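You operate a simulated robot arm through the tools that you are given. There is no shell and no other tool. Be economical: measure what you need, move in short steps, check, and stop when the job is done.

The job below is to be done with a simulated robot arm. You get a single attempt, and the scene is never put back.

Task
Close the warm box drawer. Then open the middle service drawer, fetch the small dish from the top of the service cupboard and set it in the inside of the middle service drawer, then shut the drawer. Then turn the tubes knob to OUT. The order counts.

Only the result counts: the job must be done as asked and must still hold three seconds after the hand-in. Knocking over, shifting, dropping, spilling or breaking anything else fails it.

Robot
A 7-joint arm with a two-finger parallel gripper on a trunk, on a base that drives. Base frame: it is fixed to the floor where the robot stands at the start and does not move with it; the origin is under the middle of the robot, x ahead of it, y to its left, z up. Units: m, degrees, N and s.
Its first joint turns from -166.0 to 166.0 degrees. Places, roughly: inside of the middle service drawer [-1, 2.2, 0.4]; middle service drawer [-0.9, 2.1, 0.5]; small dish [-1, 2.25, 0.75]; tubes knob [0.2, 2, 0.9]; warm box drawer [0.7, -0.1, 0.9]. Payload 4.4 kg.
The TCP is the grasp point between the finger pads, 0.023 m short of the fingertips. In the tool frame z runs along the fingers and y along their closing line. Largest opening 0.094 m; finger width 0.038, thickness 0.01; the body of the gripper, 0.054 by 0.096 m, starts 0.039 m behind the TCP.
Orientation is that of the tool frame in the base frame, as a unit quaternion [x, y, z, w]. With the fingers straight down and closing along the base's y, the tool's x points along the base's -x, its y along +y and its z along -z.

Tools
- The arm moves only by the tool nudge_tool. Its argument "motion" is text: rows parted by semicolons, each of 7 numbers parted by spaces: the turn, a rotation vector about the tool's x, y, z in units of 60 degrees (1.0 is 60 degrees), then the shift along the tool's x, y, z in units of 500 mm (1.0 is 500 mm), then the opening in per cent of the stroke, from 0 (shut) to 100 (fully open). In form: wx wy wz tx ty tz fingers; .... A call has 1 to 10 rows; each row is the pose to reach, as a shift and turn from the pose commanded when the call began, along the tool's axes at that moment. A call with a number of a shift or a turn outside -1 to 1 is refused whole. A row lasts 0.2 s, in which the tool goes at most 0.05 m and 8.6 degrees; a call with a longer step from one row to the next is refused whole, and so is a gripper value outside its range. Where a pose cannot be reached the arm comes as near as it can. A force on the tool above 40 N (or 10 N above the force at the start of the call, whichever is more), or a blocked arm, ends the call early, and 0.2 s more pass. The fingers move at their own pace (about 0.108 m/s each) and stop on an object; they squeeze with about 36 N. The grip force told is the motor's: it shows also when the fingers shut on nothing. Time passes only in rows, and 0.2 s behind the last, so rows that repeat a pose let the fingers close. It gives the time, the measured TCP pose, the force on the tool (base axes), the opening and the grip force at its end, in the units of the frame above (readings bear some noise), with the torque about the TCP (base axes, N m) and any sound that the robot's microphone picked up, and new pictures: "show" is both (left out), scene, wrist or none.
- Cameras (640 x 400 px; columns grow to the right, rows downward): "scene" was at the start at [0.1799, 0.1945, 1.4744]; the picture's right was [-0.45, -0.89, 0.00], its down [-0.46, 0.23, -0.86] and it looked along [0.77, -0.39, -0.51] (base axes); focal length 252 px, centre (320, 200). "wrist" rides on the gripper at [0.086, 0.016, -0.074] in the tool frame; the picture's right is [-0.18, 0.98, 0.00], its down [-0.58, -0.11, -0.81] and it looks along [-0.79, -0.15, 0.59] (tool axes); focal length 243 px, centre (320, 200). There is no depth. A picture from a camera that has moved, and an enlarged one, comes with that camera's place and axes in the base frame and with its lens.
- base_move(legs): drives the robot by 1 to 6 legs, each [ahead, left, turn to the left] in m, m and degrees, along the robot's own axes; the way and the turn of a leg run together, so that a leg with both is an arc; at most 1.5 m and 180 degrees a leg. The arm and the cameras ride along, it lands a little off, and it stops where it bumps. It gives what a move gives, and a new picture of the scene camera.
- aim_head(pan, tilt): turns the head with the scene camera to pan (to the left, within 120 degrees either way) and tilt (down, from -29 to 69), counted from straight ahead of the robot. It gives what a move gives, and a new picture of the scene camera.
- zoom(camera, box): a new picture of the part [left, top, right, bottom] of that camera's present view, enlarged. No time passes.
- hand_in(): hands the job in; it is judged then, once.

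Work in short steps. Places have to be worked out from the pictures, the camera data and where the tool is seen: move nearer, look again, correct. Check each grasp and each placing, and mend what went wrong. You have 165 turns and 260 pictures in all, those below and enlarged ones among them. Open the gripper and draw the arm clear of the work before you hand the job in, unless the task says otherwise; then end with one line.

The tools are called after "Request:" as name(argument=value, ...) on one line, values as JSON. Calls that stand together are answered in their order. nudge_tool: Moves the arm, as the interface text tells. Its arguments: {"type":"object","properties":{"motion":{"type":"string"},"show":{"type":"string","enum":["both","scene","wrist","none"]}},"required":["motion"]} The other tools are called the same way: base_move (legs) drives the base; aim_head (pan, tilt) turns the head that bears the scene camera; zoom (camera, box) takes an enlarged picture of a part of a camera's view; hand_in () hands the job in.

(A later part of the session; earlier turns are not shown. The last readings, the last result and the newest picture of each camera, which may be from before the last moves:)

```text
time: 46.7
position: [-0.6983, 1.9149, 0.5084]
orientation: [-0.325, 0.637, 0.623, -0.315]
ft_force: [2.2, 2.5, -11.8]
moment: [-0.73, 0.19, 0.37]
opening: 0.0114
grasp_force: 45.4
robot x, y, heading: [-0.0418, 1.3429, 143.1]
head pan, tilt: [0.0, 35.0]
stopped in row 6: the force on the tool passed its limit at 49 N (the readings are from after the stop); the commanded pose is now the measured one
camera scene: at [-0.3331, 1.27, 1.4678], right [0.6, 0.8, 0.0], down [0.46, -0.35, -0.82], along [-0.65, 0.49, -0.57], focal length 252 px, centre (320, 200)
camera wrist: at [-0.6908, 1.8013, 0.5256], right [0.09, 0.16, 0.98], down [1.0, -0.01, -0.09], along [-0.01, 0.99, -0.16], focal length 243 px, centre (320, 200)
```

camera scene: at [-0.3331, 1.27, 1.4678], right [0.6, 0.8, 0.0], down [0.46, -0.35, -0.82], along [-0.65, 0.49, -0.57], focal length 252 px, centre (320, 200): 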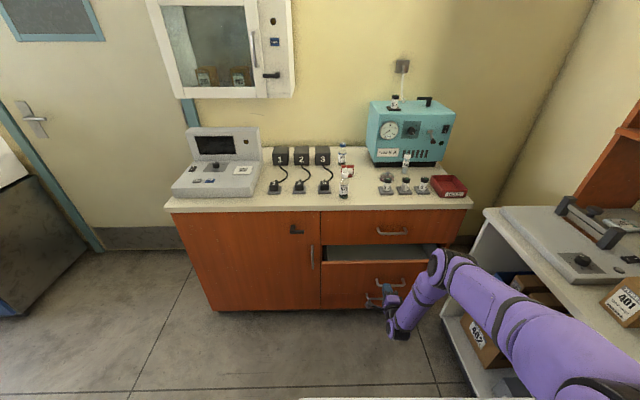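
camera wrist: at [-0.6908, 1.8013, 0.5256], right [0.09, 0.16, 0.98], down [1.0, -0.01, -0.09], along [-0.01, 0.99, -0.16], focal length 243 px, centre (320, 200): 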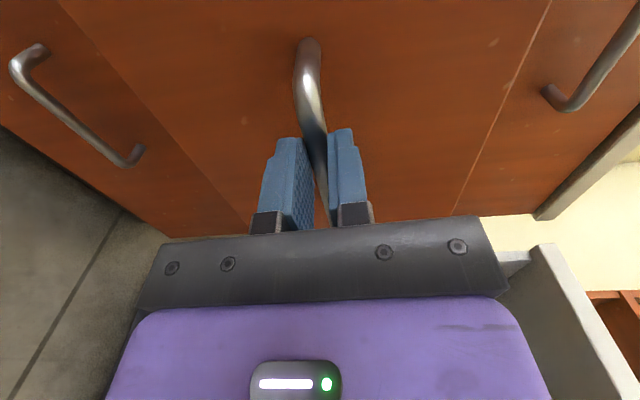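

The drawer is about 10 cm open and follows. I continue pulling with smaller steps.

Request:
nudge_tool(motion="0 0 0 0 -0.004 -0.02 0; 0 0 0 0 -0.004 -0.05 0; 0 0 0 0 -0.004 -0.08 0; 0 0 0 0 -0.004 -0.11 0; 0 0 0 0 -0.004 -0.14 0; 0 0 0 0 -0.004 -0.17 0; 0 0 0 0 -0.004 -0.2 0; 0 0 0 0 -0.004 -0.23 0; 0 0 0 0 -0.004 -0.26 0")

```text
time: 48.6
position: [-0.6038, 1.8465, 0.5087]
orientation: [-0.326, 0.638, 0.622, -0.315]
ft_force: [1.2, 3.4, -13.4]
moment: [-1.02, 0.48, 0.14]
opening: 0.0118
grasp_force: 44.8
robot x, y, heading: [-0.0414, 1.341, 142.9]
head pan, tilt: [0.0, 35.0]
stopped in row 9: the force on the tool passed its limit at 41 N (the readings are from after the stop); the commanded pose is now the measured one
camera scene: at [-0.3329, 1.2702, 1.4678], right [0.6, 0.8, 0.0], down [0.46, -0.35, -0.82], along [-0.65, 0.49, -0.57], focal length 252 px, centre (320, 200)
camera wrist: at [-0.5969, 1.7332, 0.5258], right [0.08, 0.16, 0.98], down [1.0, -0.01, -0.08], along [-0.01, 0.99, -0.16], focal length 243 px, centre (320, 200)
```

scene: 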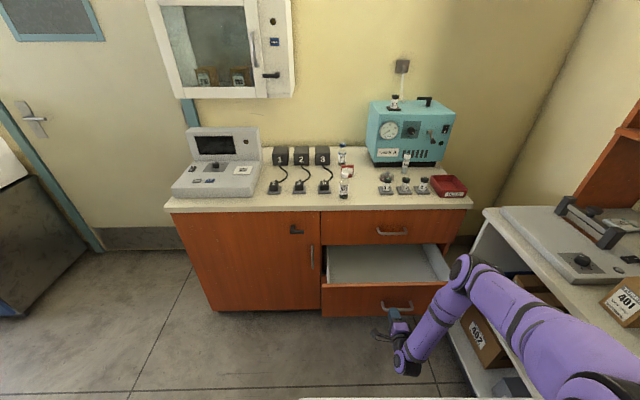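
wrist: 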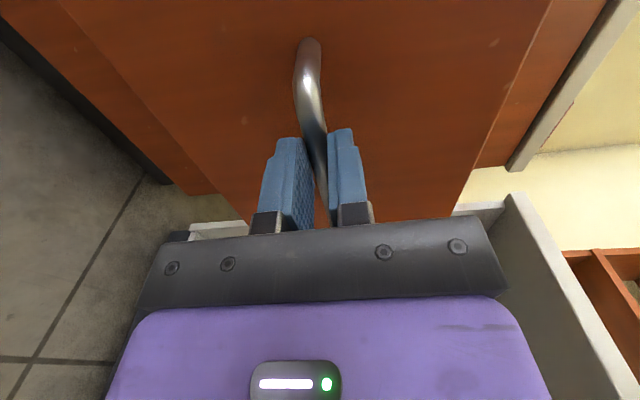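

Open about 23 cm. I try to pull a further 8 cm to ease placing.

Request:
nudge_tool(motion="0 0 0 0 -0.004 -0.015 0; 0 0 0 0 -0.006 -0.035 0; 0 0 0 0 -0.006 -0.055 0; 0 0 0 0 -0.006 -0.075 0; 0 0 0 0 -0.006 -0.095 0; 0 0 0 0 -0.006 -0.115 0; 0 0 0 0 -0.006 -0.135 0; 0 0 0 0 -0.006 -0.155 0", show="scene")

```text
time: 50.4
position: [-0.5395, 1.8011, 0.5093]
orientation: [-0.325, 0.638, 0.623, -0.315]
ft_force: [11.9, 16.1, 11.4]
moment: [-0.84, 0.96, 0.12]
opening: 0.0117
grasp_force: 45.0
robot x, y, heading: [-0.0397, 1.3404, 143.0]
head pan, tilt: [0.0, 35.0]
camera scene: at [-0.332, 1.27, 1.468], right [0.6, 0.8, 0.0], down [0.46, -0.35, -0.82], along [-0.65, 0.49, -0.57], focal length 252 px, centre (320, 200)
```

scene: 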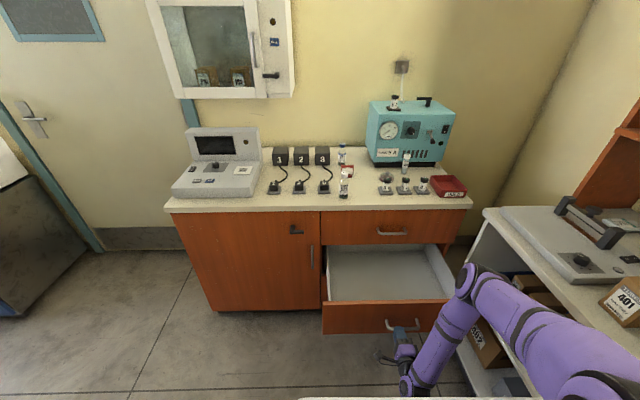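

The drawer is open about 31 cm. I release the handle and back the base off.

Request:
nudge_tool(motion="0 0 0 0 0 0 50; 0 0 0 0 0 0 50; 0 0 0 0 0 0 50", show="wrist")

Request:
base_move(legs=[[-0.25, 0, 0]])

```text
time: 51.2
position: [-0.5415, 1.8012, 0.5092]
orientation: [-0.325, 0.638, 0.623, -0.314]
ft_force: [-0.6, 0.1, 0.6]
moment: [0.0, 0.01, 0.0]
opening: 0.0471
grasp_force: 0.1
robot x, y, heading: [-0.0448, 1.3399, 143.0]
head pan, tilt: [0.0, 35.0]
camera wrist: at [-0.5348, 1.6866, 0.5253], right [0.09, 0.16, 0.98], down [1.0, -0.01, -0.09], along [-0.01, 0.99, -0.16], focal length 243 px, centre (320, 200)
```

wrist: 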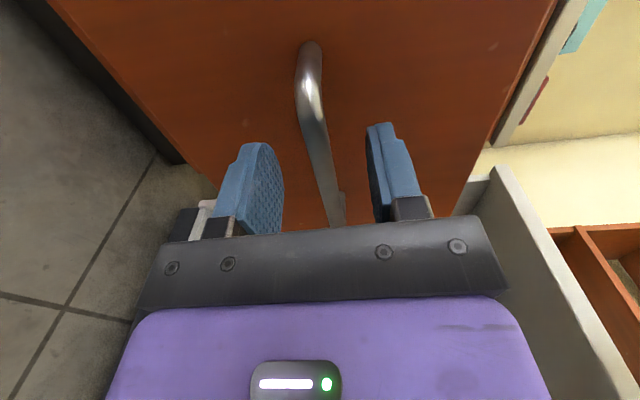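

```text
time: 53.0
position: [-0.3432, 1.6515, 0.5088]
orientation: [-0.325, 0.638, 0.624, -0.314]
ft_force: [0.1, 0.1, -1.4]
moment: [0.01, -0.01, 0.0]
opening: 0.0469
grasp_force: 0.0
robot x, y, heading: [0.1594, 1.1939, 142.9]
head pan, tilt: [0.0, 35.0]
camera scene: at [-0.1336, 1.1194, 1.4679], right [0.6, 0.8, 0.0], down [0.46, -0.35, -0.82], along [-0.65, 0.49, -0.57], focal length 252 px, centre (320, 200)
```

scene: 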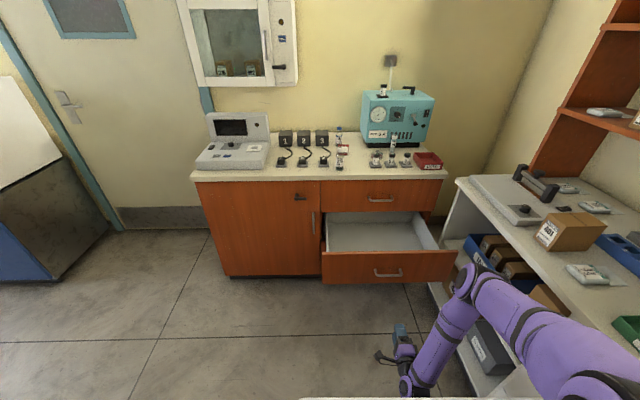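

I raise the tool and look down with the head to see the robot's base front extent.

Request:
nudge_tool(motion="0 0 0 0 0.098 0 50; 0 0 0 0 0.196 0 50; 0 0 0 0 0.294 0 50; 0 0 0 0 0.392 0 50; 0 0 0 0 0.49 0 50; 0 0 0 0 0.588 0 50; 0 0 0 0 0.686 0 50; 0 0 0 0 0.784 0 50; 0 0 0 0 0.882 0 50; 0 0 0 0 0.98 0 50", show="none")

Request:
aim_head(pan=0, tilt=69)

```text
time: 55.2
position: [-0.3667, 1.666, 0.9895]
orientation: [-0.326, 0.638, 0.623, -0.314]
ft_force: [0.2, 0.9, -1.7]
moment: [0.01, 0.0, -0.05]
opening: 0.047
grasp_force: 0.1
out of reach, approached as far as the arm can: row 10
robot x, y, heading: [0.159, 1.1907, 142.9]
head pan, tilt: [0.0, 35.0]
```

```text
time: 56.2
position: [-0.3663, 1.6666, 0.9889]
orientation: [-0.326, 0.638, 0.623, -0.314]
ft_force: [0.9, 0.6, 1.2]
moment: [0.02, 0.0, 0.02]
opening: 0.047
grasp_force: 0.0
robot x, y, heading: [0.1597, 1.1899, 143.2]
head pan, tilt: [0.0, 68.8]
camera scene: at [-0.108, 1.1, 1.4243], right [0.6, 0.8, 0.0], down [0.74, -0.56, -0.36], along [-0.29, 0.22, -0.93], focal length 252 px, centre (320, 200)
```

scene: 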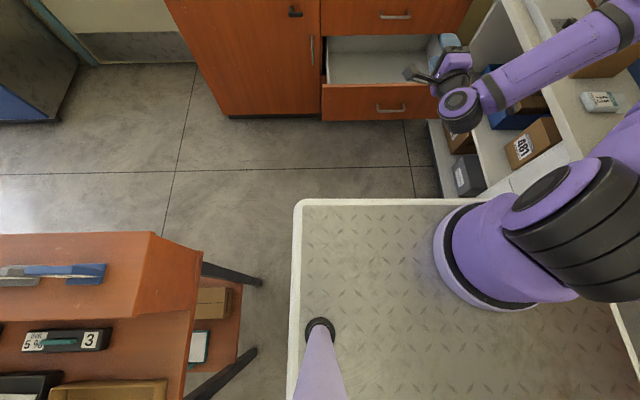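

The deck's front edge is about 0.38 m ahead of the axis, and the dish is at about e≈2.13, so with the drawer 31 cm open it is just out of tool-down reach. I'll later push the drawer back in by 8 cm; first I turn the tool to point down.

Request:
nudge_tool(motion="0.125 0 0 0 0 0 0; 0.25 0 0 0 0 0 0; 0.375 0 0 0 0 0 0; 0.5 0 0 0 0 0 0; 0.625 0 0 0 0 0 0; 0.75 0 0 0 0 0 0; 0.875 0 0 0 0 0 0; 1 0 0 0 0 0 0", show="none")

Request:
nudge_tool(motion="0.125 0 0 0 0 0 0; 0.25 0 0 0 0 0 0; 0.375 0 0 0 0 0 0; 0.5 0 0 0 0 0 0", show="none")

Request:
aim_head(pan=0, tilt=40)

```text
time: 58.0
position: [-0.3668, 1.6664, 0.9904]
orientation: [-0.438, 0.864, 0.221, -0.11]
ft_force: [0.6, 0.7, 0.4]
moment: [-0.01, 0.01, -0.01]
opening: 0.0002
grasp_force: 35.6
out of reach, approached as far as the arm can: row 1, 2, 3, 4
robot x, y, heading: [0.1566, 1.1909, 142.9]
head pan, tilt: [0.0, 68.8]
```

```text
time: 59.0
position: [-0.3667, 1.6648, 0.9901]
orientation: [-0.454, 0.891, -0.01, 0.007]
ft_force: [0.1, -0.3, -0.7]
moment: [0.07, -0.03, -0.01]
opening: 0.0002
grasp_force: 35.9
robot x, y, heading: [0.1594, 1.1942, 143.1]
head pan, tilt: [0.0, 68.8]
```

```text
time: 59.9
position: [-0.3662, 1.6649, 0.9891]
orientation: [-0.452, 0.892, -0.009, 0.008]
ft_force: [-0.3, -0.5, 0.1]
moment: [0.04, -0.03, 0.0]
opening: 0.0
grasp_force: 35.9
robot x, y, heading: [0.1608, 1.1973, 142.8]
head pan, tilt: [0.0, 40.0]
camera scene: at [-0.1312, 1.1176, 1.4603], right [0.6, 0.8, 0.0], down [0.51, -0.39, -0.77], along [-0.61, 0.46, -0.64], focal length 252 px, centre (320, 200)
```

scene: 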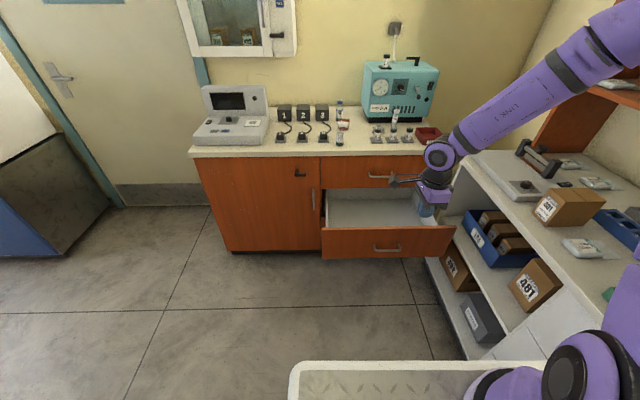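

I advance 15 cm, then lower the closed fingers in front of the drawer handle.

Request:
base_move(legs=[[0.13, 0, 0]])

Request:
nudge_tool(motion="0 0 0 0 0 0.095 0; 0 0 0 0 0 0.19 0; 0 0 0 0 0 0.285 0; 0 0 0 0 0 0.38 0; 0 0 0 0 0 0.475 0; 0 0 0 0 0 0.57 0; 0 0 0 0 0 0.665 0; 0 0 0 0 0 0.76 0; 0 0 0 0 0 0.855 0; 0 0 0 0 0 0.94 0")

```text
time: 61.2
position: [-0.4737, 1.746, 0.9885]
orientation: [-0.452, 0.892, -0.009, 0.008]
ft_force: [0.4, 0.9, -0.3]
moment: [0.0, -0.01, -0.02]
opening: 0.0
grasp_force: 36.0
robot x, y, heading: [0.0514, 1.2716, 142.8]
head pan, tilt: [0.0, 40.0]
camera scene: at [-0.2369, 1.1975, 1.4603], right [0.6, 0.8, 0.0], down [0.51, -0.39, -0.77], along [-0.61, 0.46, -0.64], focal length 252 px, centre (320, 200)
```

scene: 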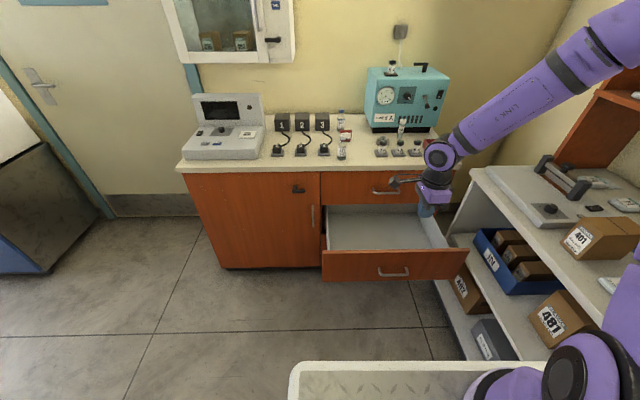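

```text
time: 63.4
position: [-0.4619, 1.7413, 0.5187]
orientation: [-0.453, 0.891, -0.01, 0.008]
ft_force: [-0.1, 0.1, 0.4]
moment: [0.04, -0.01, -0.02]
opening: 0.0002
grasp_force: 35.7
robot x, y, heading: [0.053, 1.2731, 143.0]
head pan, tilt: [0.0, 40.0]
camera scene: at [-0.2367, 1.1973, 1.4603], right [0.6, 0.8, 0.0], down [0.51, -0.39, -0.77], along [-0.61, 0.46, -0.64], focal length 252 px, centre (320, 200)
camera wrist: at [-0.5296, 1.681, 0.5924], right [-0.68, 0.73, -0.02], down [0.41, 0.41, 0.81], along [0.6, 0.55, -0.58], focal length 243 px, centre (320, 200)
```

scene: 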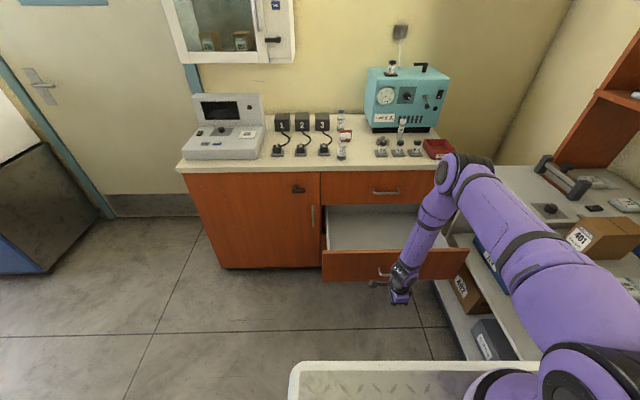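
wrist: 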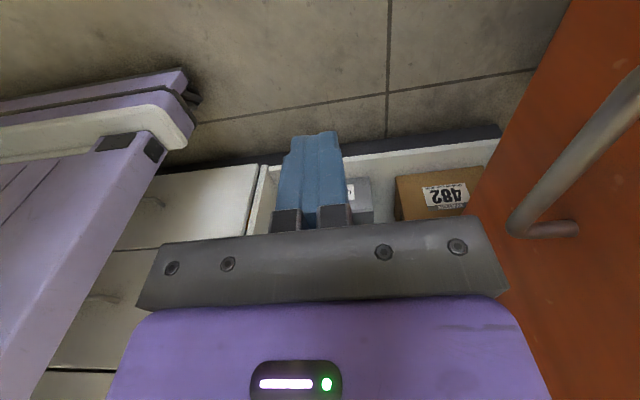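

The fingers are in front of the handle. I push toward the cupboard so the drawer goes in about 8 cm.

Request:
nudge_tool(motion="0 0 0 0 0.07 0 0; 0 0 0 0 0.13 0 0; 0 0 0 0 0.16 0 0; 0 0 0 0 0.19 0 0; 0 0 0 0 0.22 0 0; 0 0 0 0 0.25 0 0; 0 0 0 0 0.28 0 0; 0 0 0 0 0.31 0 0; 0 0 0 0 0.33 0 0")

```text
time: 65.4
position: [-0.5948, 1.8372, 0.5162]
orientation: [-0.452, 0.892, -0.01, 0.008]
ft_force: [0.4, 0.9, -0.1]
moment: [0.01, 0.03, -0.02]
opening: 0.0
grasp_force: 36.8
robot x, y, heading: [0.0535, 1.2728, 142.8]
head pan, tilt: [0.0, 40.0]
camera scene: at [-0.2368, 1.1974, 1.4603], right [0.6, 0.8, 0.0], down [0.51, -0.39, -0.77], along [-0.61, 0.46, -0.64], focal length 252 px, centre (320, 200)
camera wrist: at [-0.6632, 1.7776, 0.5882], right [-0.68, 0.73, -0.02], down [0.41, 0.41, 0.81], along [0.6, 0.55, -0.58], focal length 243 px, centre (320, 200)
```

scene: 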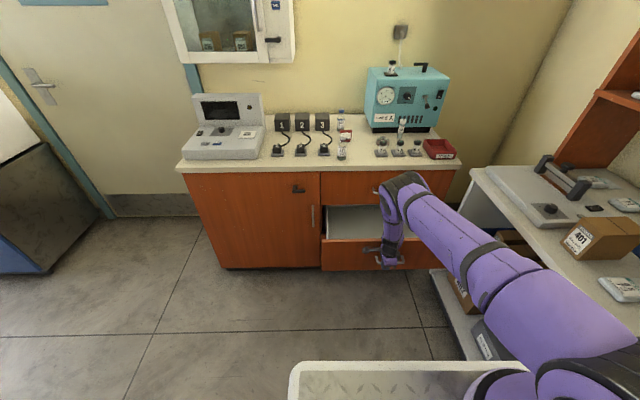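
wrist: 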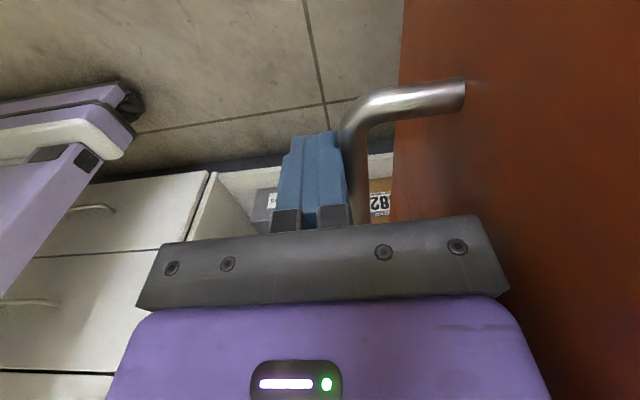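

The drawer is now about 22 cm open. I back off, rise, then drive closer for the dish.

Request:
nudge_tool(motion="0 0 0 0 -0.09 0 0; 0 0 0 0 -0.16 0 0; 0 0 0 0 -0.16 -0.098 0; 0 0 0 0 -0.16 -0.196 0; 0 0 0 0 -0.16 -0.294 0; 0 0 0 0 -0.16 -0.392 0; 0 0 0 0 -0.16 -0.49 0; 0 0 0 0 -0.16 -0.588 0; 0 0 0 0 -0.16 -0.686 0; 0 0 0 0 -0.16 -0.784 0", show="none")

Request:
nudge_tool(motion="0 0 0 0 0 -0.098 90; 0 0 0 0 0 -0.196 90; 0 0 0 0 0 -0.294 90; 0 0 0 0 0 -0.392 90; 0 0 0 0 0 -0.49 90; 0 0 0 0 0 -0.54 90", show="none")

Request:
base_move(legs=[[0.3, 0, 0]])

```text
time: 67.6
position: [-0.5392, 1.7932, 0.9098]
orientation: [-0.452, 0.892, -0.01, 0.008]
ft_force: [0.0, -0.2, -0.4]
moment: [-0.02, -0.02, 0.0]
opening: 0.0
grasp_force: 35.6
robot x, y, heading: [0.0557, 1.2738, 143.0]
head pan, tilt: [0.0, 40.0]
```

```text
time: 69.0
position: [-0.5467, 1.7962, 1.1787]
orientation: [-0.453, 0.891, -0.01, 0.008]
ft_force: [-1.0, 0.9, 0.0]
moment: [-0.01, -0.03, 0.02]
opening: 0.0846
grasp_force: 0.1
robot x, y, heading: [0.0542, 1.2704, 142.9]
head pan, tilt: [0.0, 40.0]
```

```text
time: 71.1
position: [-0.7852, 1.9811, 1.1795]
orientation: [-0.451, 0.893, -0.01, 0.008]
ft_force: [0.1, 0.6, 0.0]
moment: [0.01, 0.01, -0.02]
opening: 0.0847
grasp_force: 0.1
robot x, y, heading: [-0.1928, 1.4588, 142.7]
head pan, tilt: [0.0, 40.0]
camera scene: at [-0.4784, 1.3815, 1.4603], right [0.61, 0.8, 0.0], down [0.51, -0.39, -0.77], along [-0.61, 0.46, -0.64], focal length 252 px, centre (320, 200)
```

scene: 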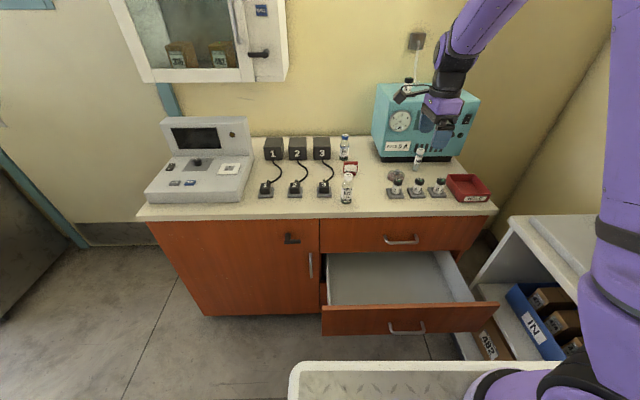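

There is still clearance. I zoom on the dish area from here.

Request:
zoom(camera="scene", box=[360, 140, 500, 227])

```text
4.57 times, centred on (430, 184) of scene
camera zoom: at [-0.4784, 1.3815, 1.4603], right [0.61, 0.8, 0.0], down [0.51, -0.39, -0.77], along [-0.61, 0.46, -0.64], focal length 1150 px, centre (-183, 275)
```

zoom: 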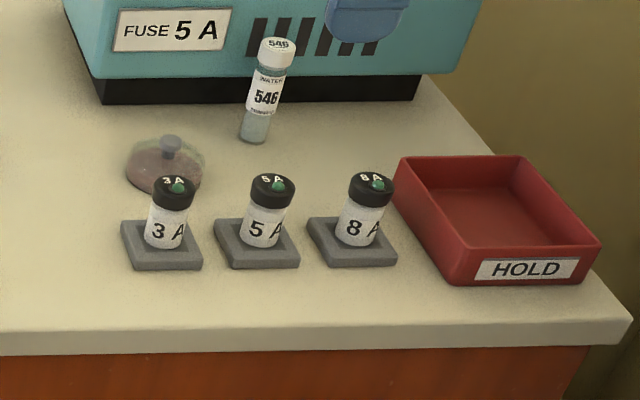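

The dish triangulates to about (-0.962,2.138,0.875), ~6.7 cm wide, with fuse 3A standing in front. I turn the tool so the fingers close sideways (along the cupboard) and drive 10 cm closer.

Request:
nudge_tool(motion="0 0 -0.125 0 0 0 90; 0 0 -0.25 0 0 0 90; 0 0 -0.375 0 0 0 90; 0 0 -0.5 0 0 0 90; 0 0 -0.625 0 0 0 90; 0 0 -0.75 0 0 0 90; 0 0 -0.875 0 0 0 90; 0 0 -1 0 0 0 90", show="none")

Request:
nudge_tool(motion="0 0 -0.125 0 0 0 100; 0 0 -0.25 0 0 0 100; 0 0 -0.375 0 0 0 100; 0 0 -0.49 0 0 0 100", show="none")

Request:
base_move(legs=[[0.1, 0, 0]])

Request:
nudge_tool(motion="0 0 0 0 0 0 100", show="wrist")

```text
time: 72.9
position: [-0.7863, 1.9823, 1.1792]
orientation: [0.837, -0.547, 0.013, -0.002]
ft_force: [-0.2, 0.8, 0.6]
moment: [0.0, 0.02, 0.01]
opening: 0.0848
grasp_force: 0.0
robot x, y, heading: [-0.1889, 1.454, 142.4]
head pan, tilt: [0.0, 40.0]
```

```text
time: 73.9
position: [-0.7869, 1.9817, 1.1781]
orientation: [0.949, -0.315, 0.013, 0.002]
ft_force: [1.1, -0.3, 0.0]
moment: [0.03, -0.02, 0.0]
opening: 0.0939
grasp_force: 0.2
robot x, y, heading: [-0.191, 1.4555, 142.8]
head pan, tilt: [0.0, 40.0]
```

```text
time: 75.0
position: [-0.866, 2.0397, 1.1795]
orientation: [0.949, -0.316, 0.012, 0.0]
ft_force: [0.2, -0.4, -0.5]
moment: [-0.01, 0.02, -0.01]
opening: 0.0941
grasp_force: 0.0
robot x, y, heading: [-0.2659, 1.5149, 142.6]
head pan, tilt: [0.0, 40.0]
camera scene: at [-0.5568, 1.4408, 1.4603], right [0.6, 0.8, 0.0], down [0.51, -0.39, -0.77], along [-0.61, 0.46, -0.64], focal length 252 px, centre (320, 200)
```

scene: 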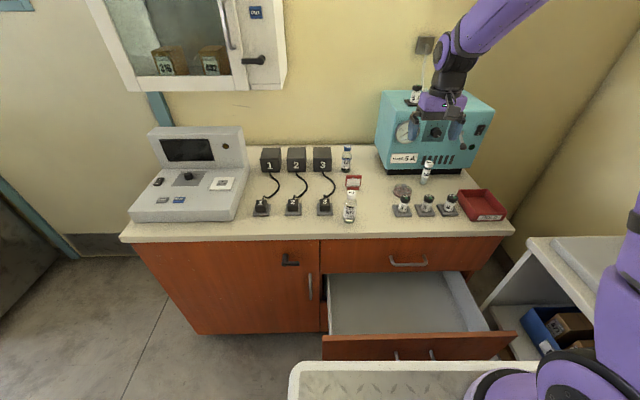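

```text
time: 75.4
position: [-0.8648, 2.0411, 1.1807]
orientation: [0.949, -0.316, 0.012, 0.002]
ft_force: [0.9, 0.5, -0.3]
moment: [0.02, 0.0, -0.02]
opening: 0.0939
grasp_force: 0.0
robot x, y, heading: [-0.2685, 1.513, 142.8]
head pan, tilt: [0.0, 40.0]
camera wrist: at [-0.8089, 1.9757, 1.2556], right [-0.74, -0.68, -0.01], down [-0.42, 0.44, 0.79], along [-0.53, 0.59, -0.61], focal length 243 px, centre (320, 200)
```

wrist: 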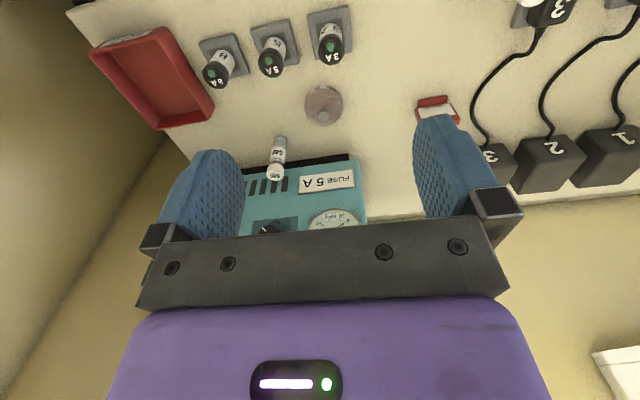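

Wrist view confirms the dish at about (-0.963,2.142), knob top z≈0.91. I move above it and come down to z≈1.02.

Request:
nudge_tool(motion="0 0 0 -0.09 -0.014 0 100; 0 0 0 -0.18 -0.028 0 100; 0 0 0 -0.28 -0.044 0 100; 0 0 0 -0.28 -0.044 0.09 100; 0 0 0 -0.28 -0.044 0.18 100; 0 0 0 -0.28 -0.044 0.27 100; 0 0 0 -0.28 -0.044 0.32 100")

```text
refused: row 3 steps farther than a row can; nothing moved
```

The third row was a hair too long; I split it.

Request:
nudge_tool(motion="0 0 0 -0.07 -0.011 0 100; 0 0 0 -0.14 -0.022 0 100; 0 0 0 -0.21 -0.033 0 100; 0 0 0 -0.28 -0.044 0 100; 0 0 0 -0.28 -0.044 0.09 100; 0 0 0 -0.28 -0.044 0.18 100; 0 0 0 -0.28 -0.044 0.27 100; 0 0 0 -0.28 -0.044 0.32 100")

Request:
zoom(camera="scene", box=[360, 120, 500, 227])

```text
time: 77.2
position: [-0.96, 2.139, 1.0162]
orientation: [0.949, -0.316, 0.013, 0.001]
ft_force: [-0.1, 0.1, 1.4]
moment: [0.01, 0.03, -0.02]
opening: 0.0941
grasp_force: 0.1
robot x, y, heading: [-0.2684, 1.5151, 142.8]
head pan, tilt: [0.0, 40.0]
camera scene: at [-0.5566, 1.4406, 1.4604], right [0.6, 0.8, 0.0], down [0.51, -0.39, -0.77], along [-0.61, 0.46, -0.64], focal length 252 px, centre (320, 200)
camera wrist: at [-0.9037, 2.0755, 1.0932], right [-0.74, -0.68, -0.01], down [-0.42, 0.44, 0.79], along [-0.53, 0.59, -0.61], focal length 243 px, centre (320, 200)
```

scene: 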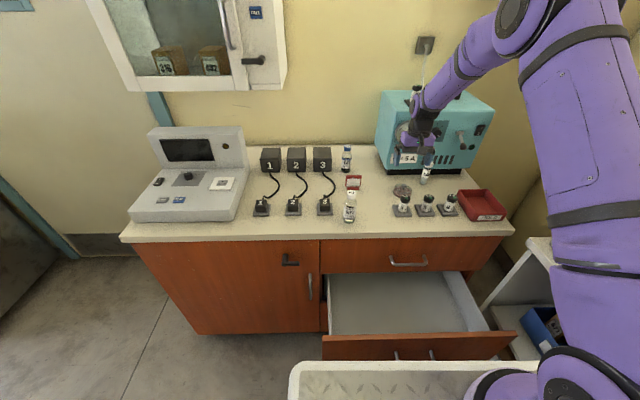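
wrist: 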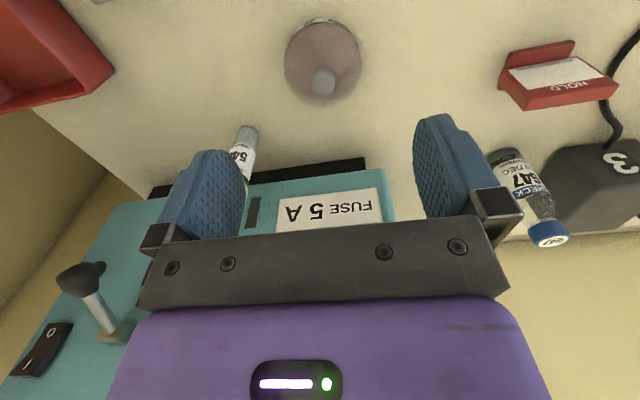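

```text
3.74 times, centred on (430, 174) of scene
camera zoom: at [-0.5566, 1.4406, 1.4604], right [0.6, 0.8, 0.0], down [0.51, -0.39, -0.77], along [-0.61, 0.46, -0.64], focal length 941 px, centre (-91, 299)
```

zoom: 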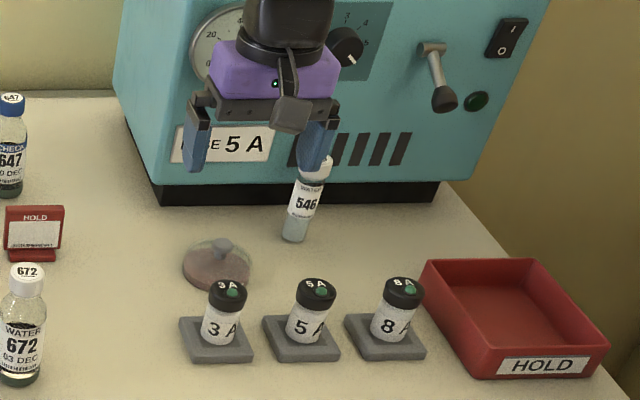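

The dish is centred within 7 mm of the tool. I correct and descend, finishing in small steps so that touching the top would stop it.

Request:
nudge_tool(motion="0 0 0 -0.014 0 0.07 100; 0 0 0 -0.014 0 0.14 100; 0 0 0 -0.014 0 0.21 100; 0 0 0 -0.014 0 0.228 100; 0 0 0 -0.014 0 0.238 100; 0 0 0 -0.014 0 0.246 100; 0 0 0 -0.014 0 0.254 100; 0 0 0 -0.014 0 0.26 100")

Request:
zoom(camera="scene", box=[370, 140, 470, 220])

```text
time: 79.0
position: [-0.9627, 2.1432, 0.8876]
orientation: [0.948, -0.317, 0.012, 0.001]
ft_force: [-0.5, 0.2, 0.5]
moment: [0.0, -0.04, -0.01]
opening: 0.0941
grasp_force: 0.1
robot x, y, heading: [-0.2636, 1.518, 142.7]
head pan, tilt: [0.0, 40.0]
camera scene: at [-0.5568, 1.4408, 1.4603], right [0.6, 0.8, 0.0], down [0.51, -0.39, -0.77], along [-0.61, 0.46, -0.64], focal length 252 px, centre (320, 200)
camera wrist: at [-0.9067, 2.0784, 0.9624], right [-0.74, -0.68, -0.01], down [-0.42, 0.44, 0.79], along [-0.53, 0.59, -0.61], focal length 243 px, centre (320, 200)
```

scene: 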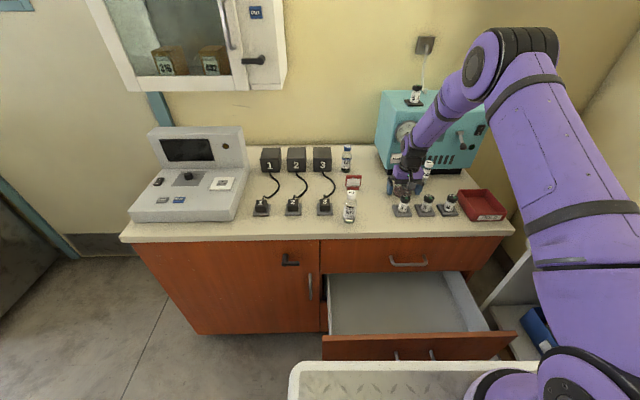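
wrist: 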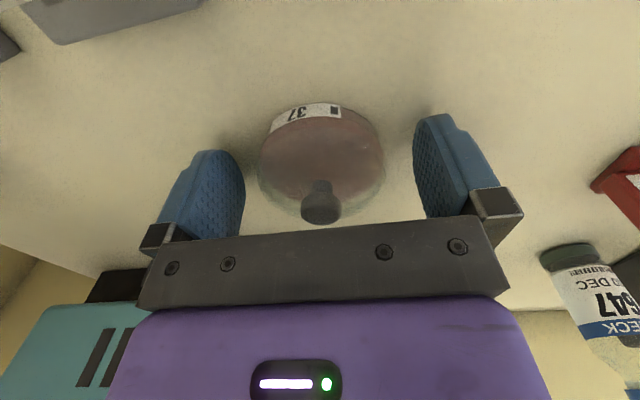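

```text
5.00 times, centred on (420, 180) of scene
camera zoom: at [-0.5568, 1.4408, 1.4603], right [0.6, 0.8, 0.0], down [0.51, -0.39, -0.77], along [-0.61, 0.46, -0.64], focal length 1258 px, centre (-180, 300)
```

zoom: 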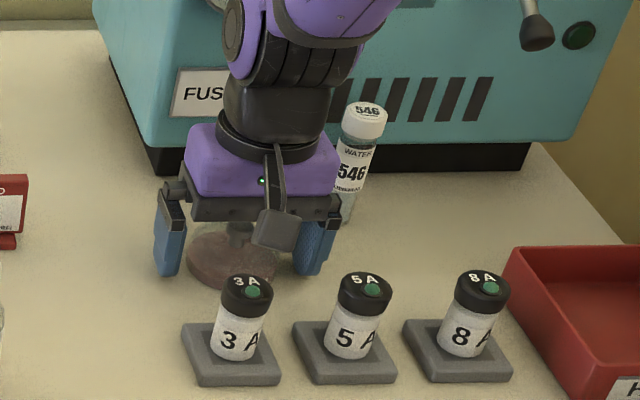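

The dish sits between the fingers and the tips still clear the top. I go down in 3 mm steps until near the surface.

Request:
nudge_tool(motion="0 0 0 0 0 0.006 100; 0 0 0 0 0 0.012 100; 0 0 0 0 0 0.018 100; 0 0 0 0 0 0.024 100")

Request:
zoom(camera="scene", box=[380, 160, 440, 208])

```text
time: 79.8
position: [-0.9625, 2.1421, 0.8838]
orientation: [0.949, -0.316, 0.01, 0.001]
ft_force: [12.5, -8.3, 16.9]
moment: [-0.67, 0.49, 0.81]
opening: 0.0938
grasp_force: 0.1
robot x, y, heading: [-0.2698, 1.5178, 143.0]
head pan, tilt: [0.0, 40.0]
stopped in row 3: the force on the tool passed its limit at 46 N (the readings are from after the stop); the commanded pose is now the measured one
camera scene: at [-0.5557, 1.4399, 1.4605], right [0.6, 0.8, 0.0], down [0.51, -0.39, -0.77], along [-0.61, 0.46, -0.64], focal length 252 px, centre (320, 200)
camera wrist: at [-0.9065, 2.0787, 0.9591], right [-0.74, -0.68, -0.01], down [-0.42, 0.44, 0.8], along [-0.53, 0.59, -0.61], focal length 243 px, centre (320, 200)
```

scene: 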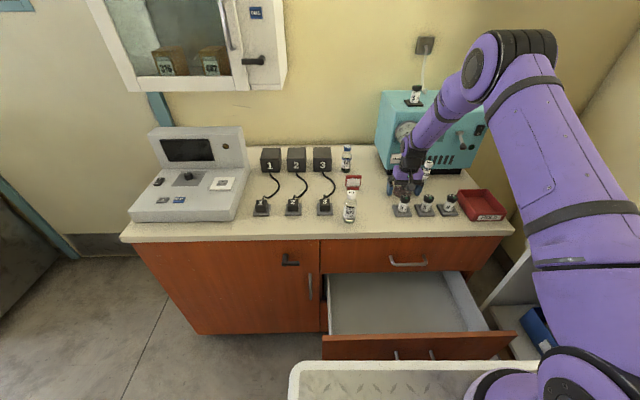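
wrist: 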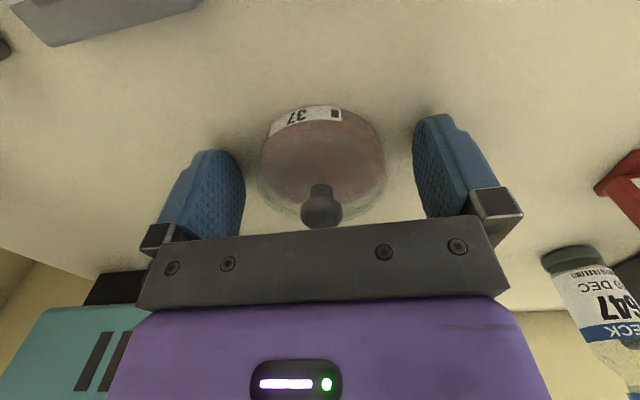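

```text
8.33 times, centred on (410, 184) of scene
camera zoom: at [-0.5557, 1.4399, 1.4605], right [0.6, 0.8, 0.0], down [0.51, -0.39, -0.77], along [-0.61, 0.46, -0.64], focal length 2097 px, centre (-430, 333)
```

zoom: 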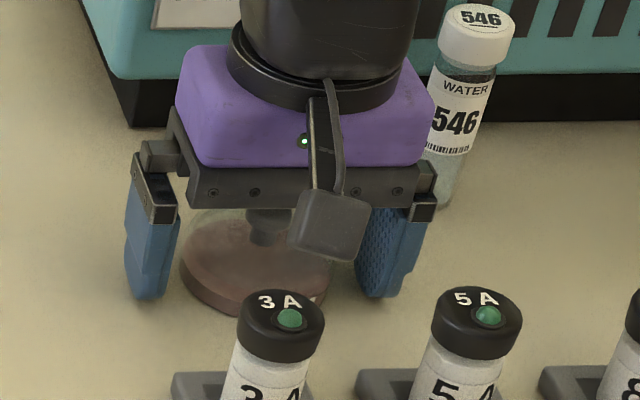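

Force and moment fit the left fingertip's front edge touching the cupboard top (z≈0.861). I lift 3 mm and close on the dish gently.

Request:
nudge_tool(motion="0 0 0 0 0 -0.008 100; 0 0 0 0 0 -0.008 80; 0 0 0 0 0 -0.008 75; 0 0 0 0 0 -0.008 70; 0 0 0 0 0 -0.008 0; 0 0 0 0 0 -0.008 0; 0 0 0 0 0 -0.008 0")

```text
time: 81.4
position: [-0.9645, 2.1448, 0.8862]
orientation: [0.949, -0.317, 0.01, 0.001]
ft_force: [0.2, 0.0, -0.7]
moment: [-0.01, -0.01, 0.0]
opening: 0.0669
grasp_force: 36.2
robot x, y, heading: [-0.2665, 1.5149, 142.9]
head pan, tilt: [0.0, 40.0]
camera scene: at [-0.5568, 1.4408, 1.4603], right [0.6, 0.8, 0.0], down [0.51, -0.39, -0.77], along [-0.61, 0.46, -0.64], focal length 252 px, centre (320, 200)
camera wrist: at [-0.9075, 2.0792, 0.9615], right [-0.74, -0.68, -0.01], down [-0.42, 0.44, 0.79], along [-0.53, 0.59, -0.61], focal length 243 px, centre (320, 200)
```

scene: 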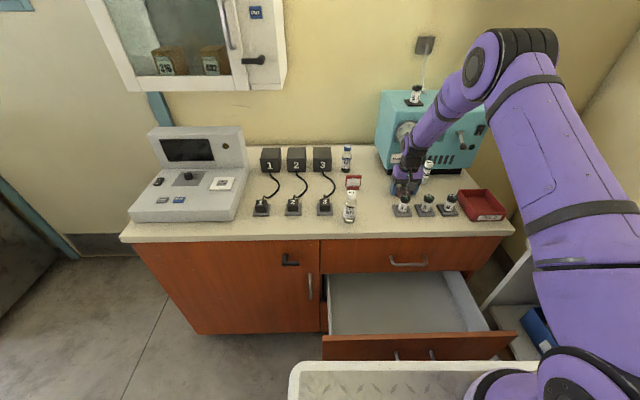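
wrist: 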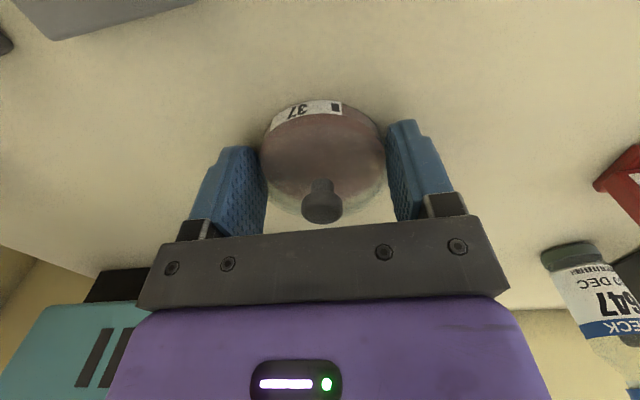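

Gripped at 67 mm opening, centred. I lift straight up 15 cm and check.

Request:
nudge_tool(motion="0 0 0 0 0 -0.03 0; 0 0 0 0 0 -0.08 0; 0 0 0 0 0 -0.15 0; 0 0 0 0 0 -0.22 0; 0 0 0 0 0 -0.3 0")

Request:
zoom(camera="scene", box=[370, 130, 490, 226])

```text
time: 82.6
position: [-0.9675, 2.1449, 1.0352]
orientation: [0.949, -0.317, 0.011, 0.0]
ft_force: [-0.6, -0.4, -1.6]
moment: [0.0, -0.01, -0.01]
opening: 0.0666
grasp_force: 35.6
robot x, y, heading: [-0.2656, 1.5147, 142.9]
head pan, tilt: [0.0, 40.0]
camera scene: at [-0.5571, 1.441, 1.4603], right [0.6, 0.8, 0.0], down [0.51, -0.39, -0.77], along [-0.61, 0.46, -0.64], focal length 252 px, centre (320, 200)
camera wrist: at [-0.9097, 2.0816, 1.1113], right [-0.74, -0.68, -0.01], down [-0.42, 0.44, 0.79], along [-0.53, 0.59, -0.61], focal length 243 px, centre (320, 200)
```

scene: 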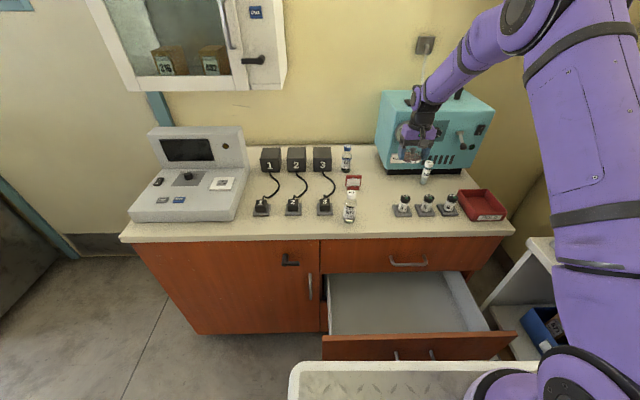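
wrist: 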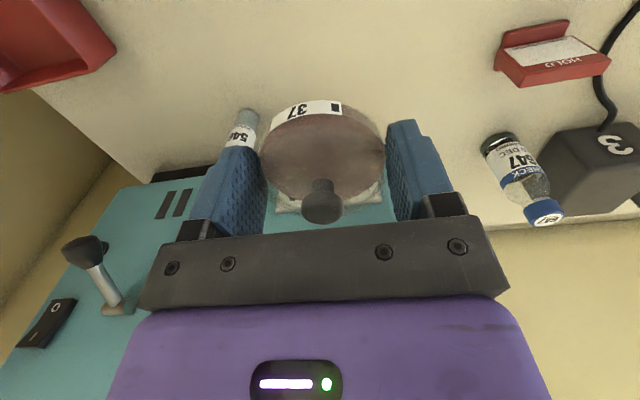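

```text
4.17 times, centred on (430, 178) of scene
camera zoom: at [-0.5571, 1.441, 1.4603], right [0.6, 0.8, 0.0], down [0.51, -0.39, -0.77], along [-0.61, 0.46, -0.64], focal length 1048 px, centre (-138, 292)
```

zoom: 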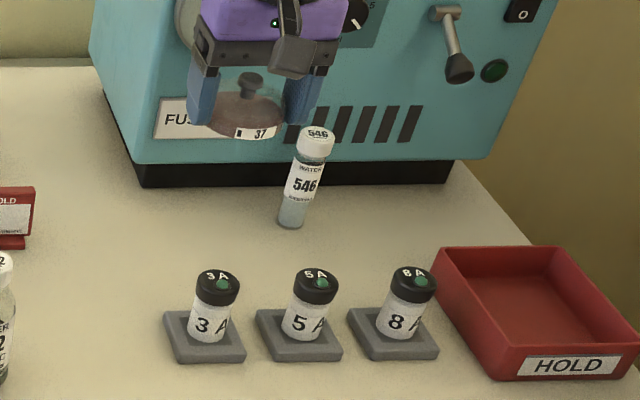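

The dish is held and the fuses are undisturbed. I back the base 13 cm, bring the dish toward the drawer and turn the tool so the camera goes to the left side.

Request:
base_move(legs=[[-0.13, 0, 0]])

Request:
nudge_tool(motion="0 0 0 0.08 0 0 0; 0 0 0 0.16 0 0 0; 0 0 0.12 0.24 0 0 0; 0 0 0.24 0.32 0 0 0; 0 0 0.36 0.36 0 0 0; 0 0 0.48 0.38 0 0 0; 0 0 0.6 0.38 0 0 0; 0 0 0.73 0.38 0 0 0; 0 0 0.86 0.38 0 0 0; 0 0 1 0.38 0 0 0", show="none")

Request:
nudge_tool(motion="0 0 0.125 0 0 0 0; 0 0 0.25 0 0 0 0; 0 0 0.375 0 0 0 0; 0 0 0.49 0 0 0 0")

```text
time: 83.9
position: [-0.8614, 2.0674, 1.035]
orientation: [0.949, -0.316, 0.011, 0.001]
ft_force: [0.2, -0.9, -0.5]
moment: [0.01, -0.03, 0.0]
opening: 0.0667
grasp_force: 36.2
robot x, y, heading: [-0.1621, 1.4361, 143.0]
head pan, tilt: [0.0, 40.0]
camera scene: at [-0.4528, 1.3618, 1.4603], right [0.6, 0.8, 0.0], down [0.51, -0.39, -0.77], along [-0.61, 0.46, -0.64], focal length 252 px, centre (320, 200)
```

scene: 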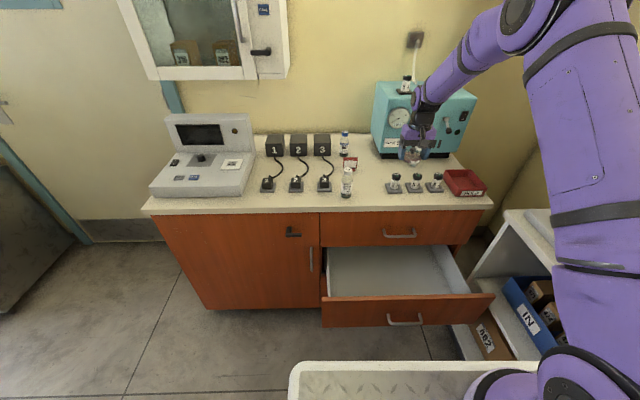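

```text
time: 86.1
position: [-0.7104, 1.954, 1.0401]
orientation: [-0.662, 0.75, -0.009, 0.004]
ft_force: [0.1, 0.3, -1.2]
moment: [0.01, -0.05, 0.0]
opening: 0.0666
grasp_force: 36.5
robot x, y, heading: [-0.1641, 1.4354, 142.7]
head pan, tilt: [0.0, 40.0]
```

```text
time: 87.1
position: [-0.7089, 1.9532, 1.0403]
orientation: [-0.45, 0.893, -0.008, 0.007]
ft_force: [-0.1, 0.4, -0.9]
moment: [0.02, -0.01, 0.0]
opening: 0.0665
grasp_force: 36.0
robot x, y, heading: [-0.1642, 1.4351, 142.7]
head pan, tilt: [0.0, 40.0]
camera scene: at [-0.4528, 1.3618, 1.4603], right [0.6, 0.8, 0.0], down [0.51, -0.39, -0.77], along [-0.61, 0.46, -0.64], focal length 252 px, centre (320, 200)
camera wrist: at [-0.7769, 1.8937, 1.1129], right [-0.68, 0.73, -0.02], down [0.42, 0.41, 0.81], along [0.6, 0.54, -0.58], focal length 243 px, centre (320, 200)
```

scene: 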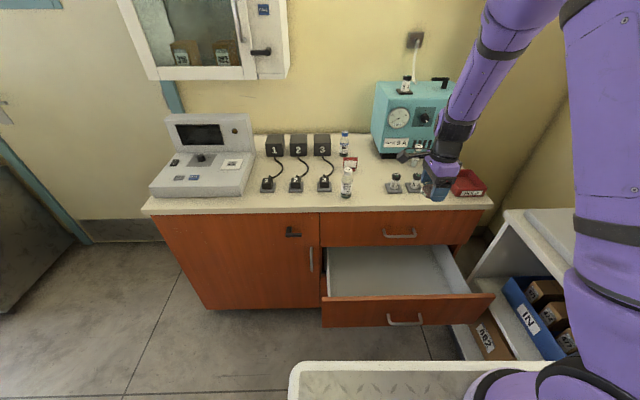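
wrist: 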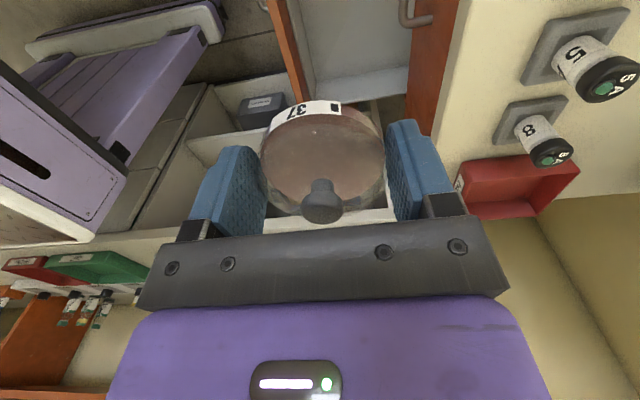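

The tool is over the drawer; usable gap runs e≈1.67–1.84. I centre at e≈1.755, n≈1.10 and lower the dish to z≈0.62.

Request:
nudge_tool(motion="0 0 0 0.06 0.03 0 0; 0 0 0 0.06 0.03 0.095 0; 0 0 0 0.06 0.03 0.19 0; 0 0 0 0.06 0.03 0.285 0; 0 0 0 0.06 0.03 0.38 0; 0 0 0 0.06 0.03 0.475 0; 0 0 0 0.06 0.03 0.57 0; 0 0 0 0.06 0.03 0.665 0; 0 0 0 0.06 0.03 0.76 0; 0 0 0 0.06 0.03 0.84 0")

```text
time: 89.3
position: [-0.7309, 1.9346, 0.6214]
orientation: [-0.453, 0.892, -0.008, 0.007]
ft_force: [0.4, -0.2, 0.1]
moment: [0.0, 0.04, -0.01]
opening: 0.0665
grasp_force: 35.7
robot x, y, heading: [-0.1645, 1.4355, 142.8]
head pan, tilt: [0.0, 40.0]
camera scene: at [-0.4525, 1.3615, 1.4604], right [0.6, 0.8, 0.0], down [0.51, -0.39, -0.77], along [-0.61, 0.46, -0.64], focal length 252 px, centre (320, 200)
camera wrist: at [-0.7986, 1.8747, 0.6935], right [-0.68, 0.73, -0.02], down [0.42, 0.41, 0.81], along [0.6, 0.55, -0.58], focal length 243 px, centre (320, 200)
```

scene: 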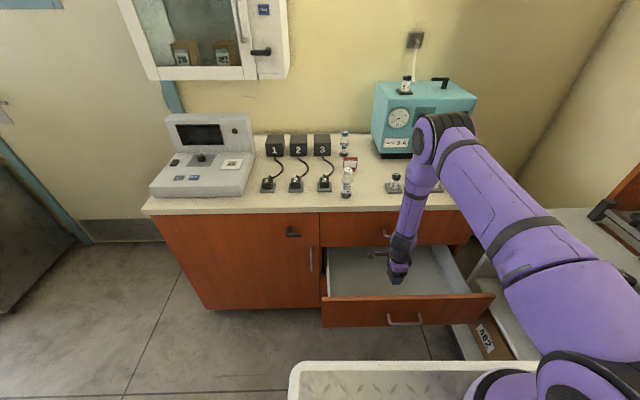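
wrist: 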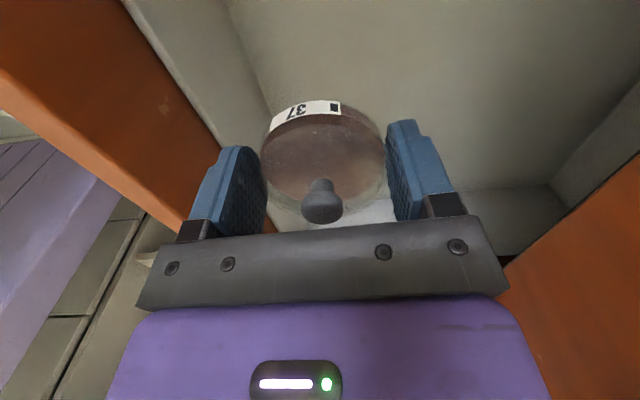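

The dish is over the drawer floor with clearance on both sides. I shift 1 cm inward and descend, ending with 4 mm steps.

Request:
nudge_tool(motion="0 0 0 0 0.024 0.06 0; 0 0 0 0 0.024 0.13 0; 0 0 0 0 0.024 0.19 0; 0 0 0 0 0.024 0.2 0; 0 0 0 0 0.024 0.208 0; 0 0 0 0 0.024 0.216 0; 0 0 0 0 0.024 0.224 0; 0 0 0 0 0.024 0.232 0")

```text
time: 91.1
position: [-0.7386, 1.9398, 0.5044]
orientation: [-0.451, 0.892, -0.007, 0.006]
ft_force: [0.1, 0.2, -1.3]
moment: [0.02, 0.0, 0.02]
opening: 0.0667
grasp_force: 35.8
robot x, y, heading: [-0.1613, 1.4356, 142.6]
head pan, tilt: [0.0, 40.0]
camera scene: at [-0.4528, 1.3618, 1.4603], right [0.6, 0.8, 0.0], down [0.51, -0.39, -0.77], along [-0.61, 0.46, -0.64], focal length 252 px, centre (320, 200)
camera wrist: at [-0.8065, 1.8802, 0.5764], right [-0.68, 0.73, -0.02], down [0.42, 0.41, 0.81], along [0.6, 0.55, -0.58], focal length 243 px, centre (320, 200)
```

scene: 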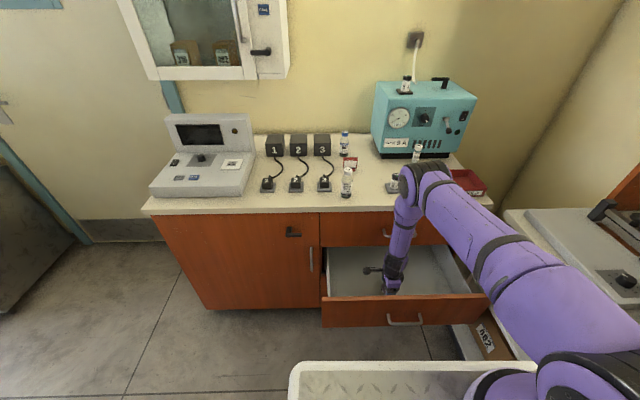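
wrist: 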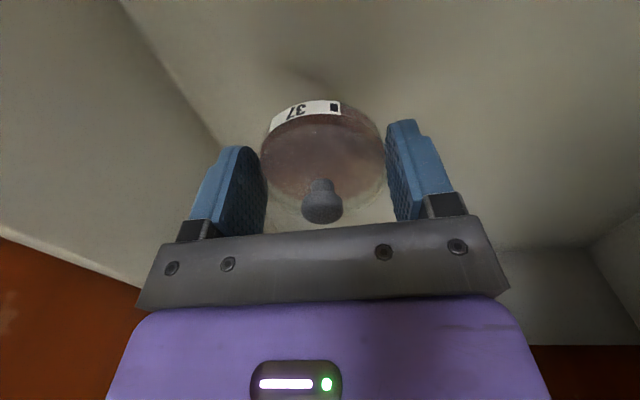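

The shadow suggests about 3 cm left to the drawer floor (~0.445). I continue down in small steps.

Request:
nudge_tool(motion="0 0 0 0 0 0.014 0; 0 0 0 0 0 0.028 0; 0 0 0 0 0 0.036 0; 0 0 0 0 0 0.042 0; 0 0 0 0 0 0.048 0; 0 0 0 0 0 0.054 0")

```text
time: 92.5
position: [-0.738, 1.9407, 0.4749]
orientation: [-0.451, 0.892, -0.008, 0.007]
ft_force: [-0.8, -0.5, -1.3]
moment: [0.03, 0.02, 0.0]
opening: 0.0665
grasp_force: 36.0
robot x, y, heading: [-0.1628, 1.4387, 142.7]
head pan, tilt: [0.0, 40.0]
camera scene: at [-0.4528, 1.3618, 1.4603], right [0.6, 0.8, 0.0], down [0.51, -0.39, -0.77], along [-0.61, 0.46, -0.64], focal length 252 px, centre (320, 200)
camera wrist: at [-0.8056, 1.8803, 0.5494], right [-0.68, 0.73, -0.02], down [0.42, 0.41, 0.81], along [0.6, 0.55, -0.58], focal length 243 px, centre (320, 200)
```

scene: 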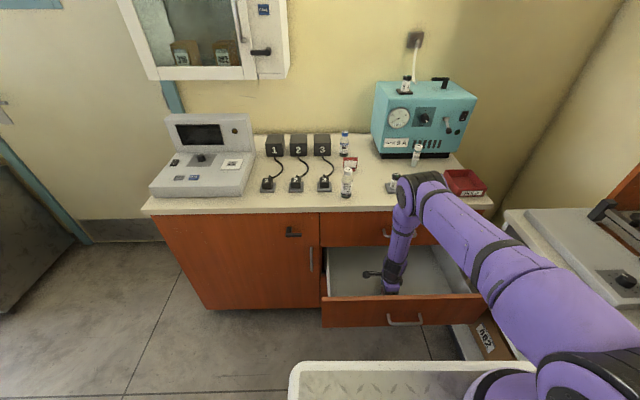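
wrist: 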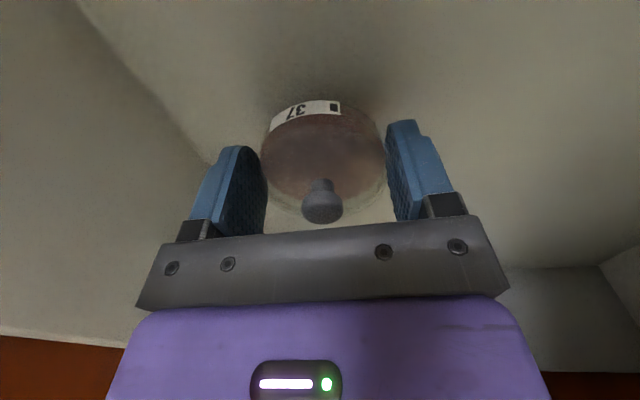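

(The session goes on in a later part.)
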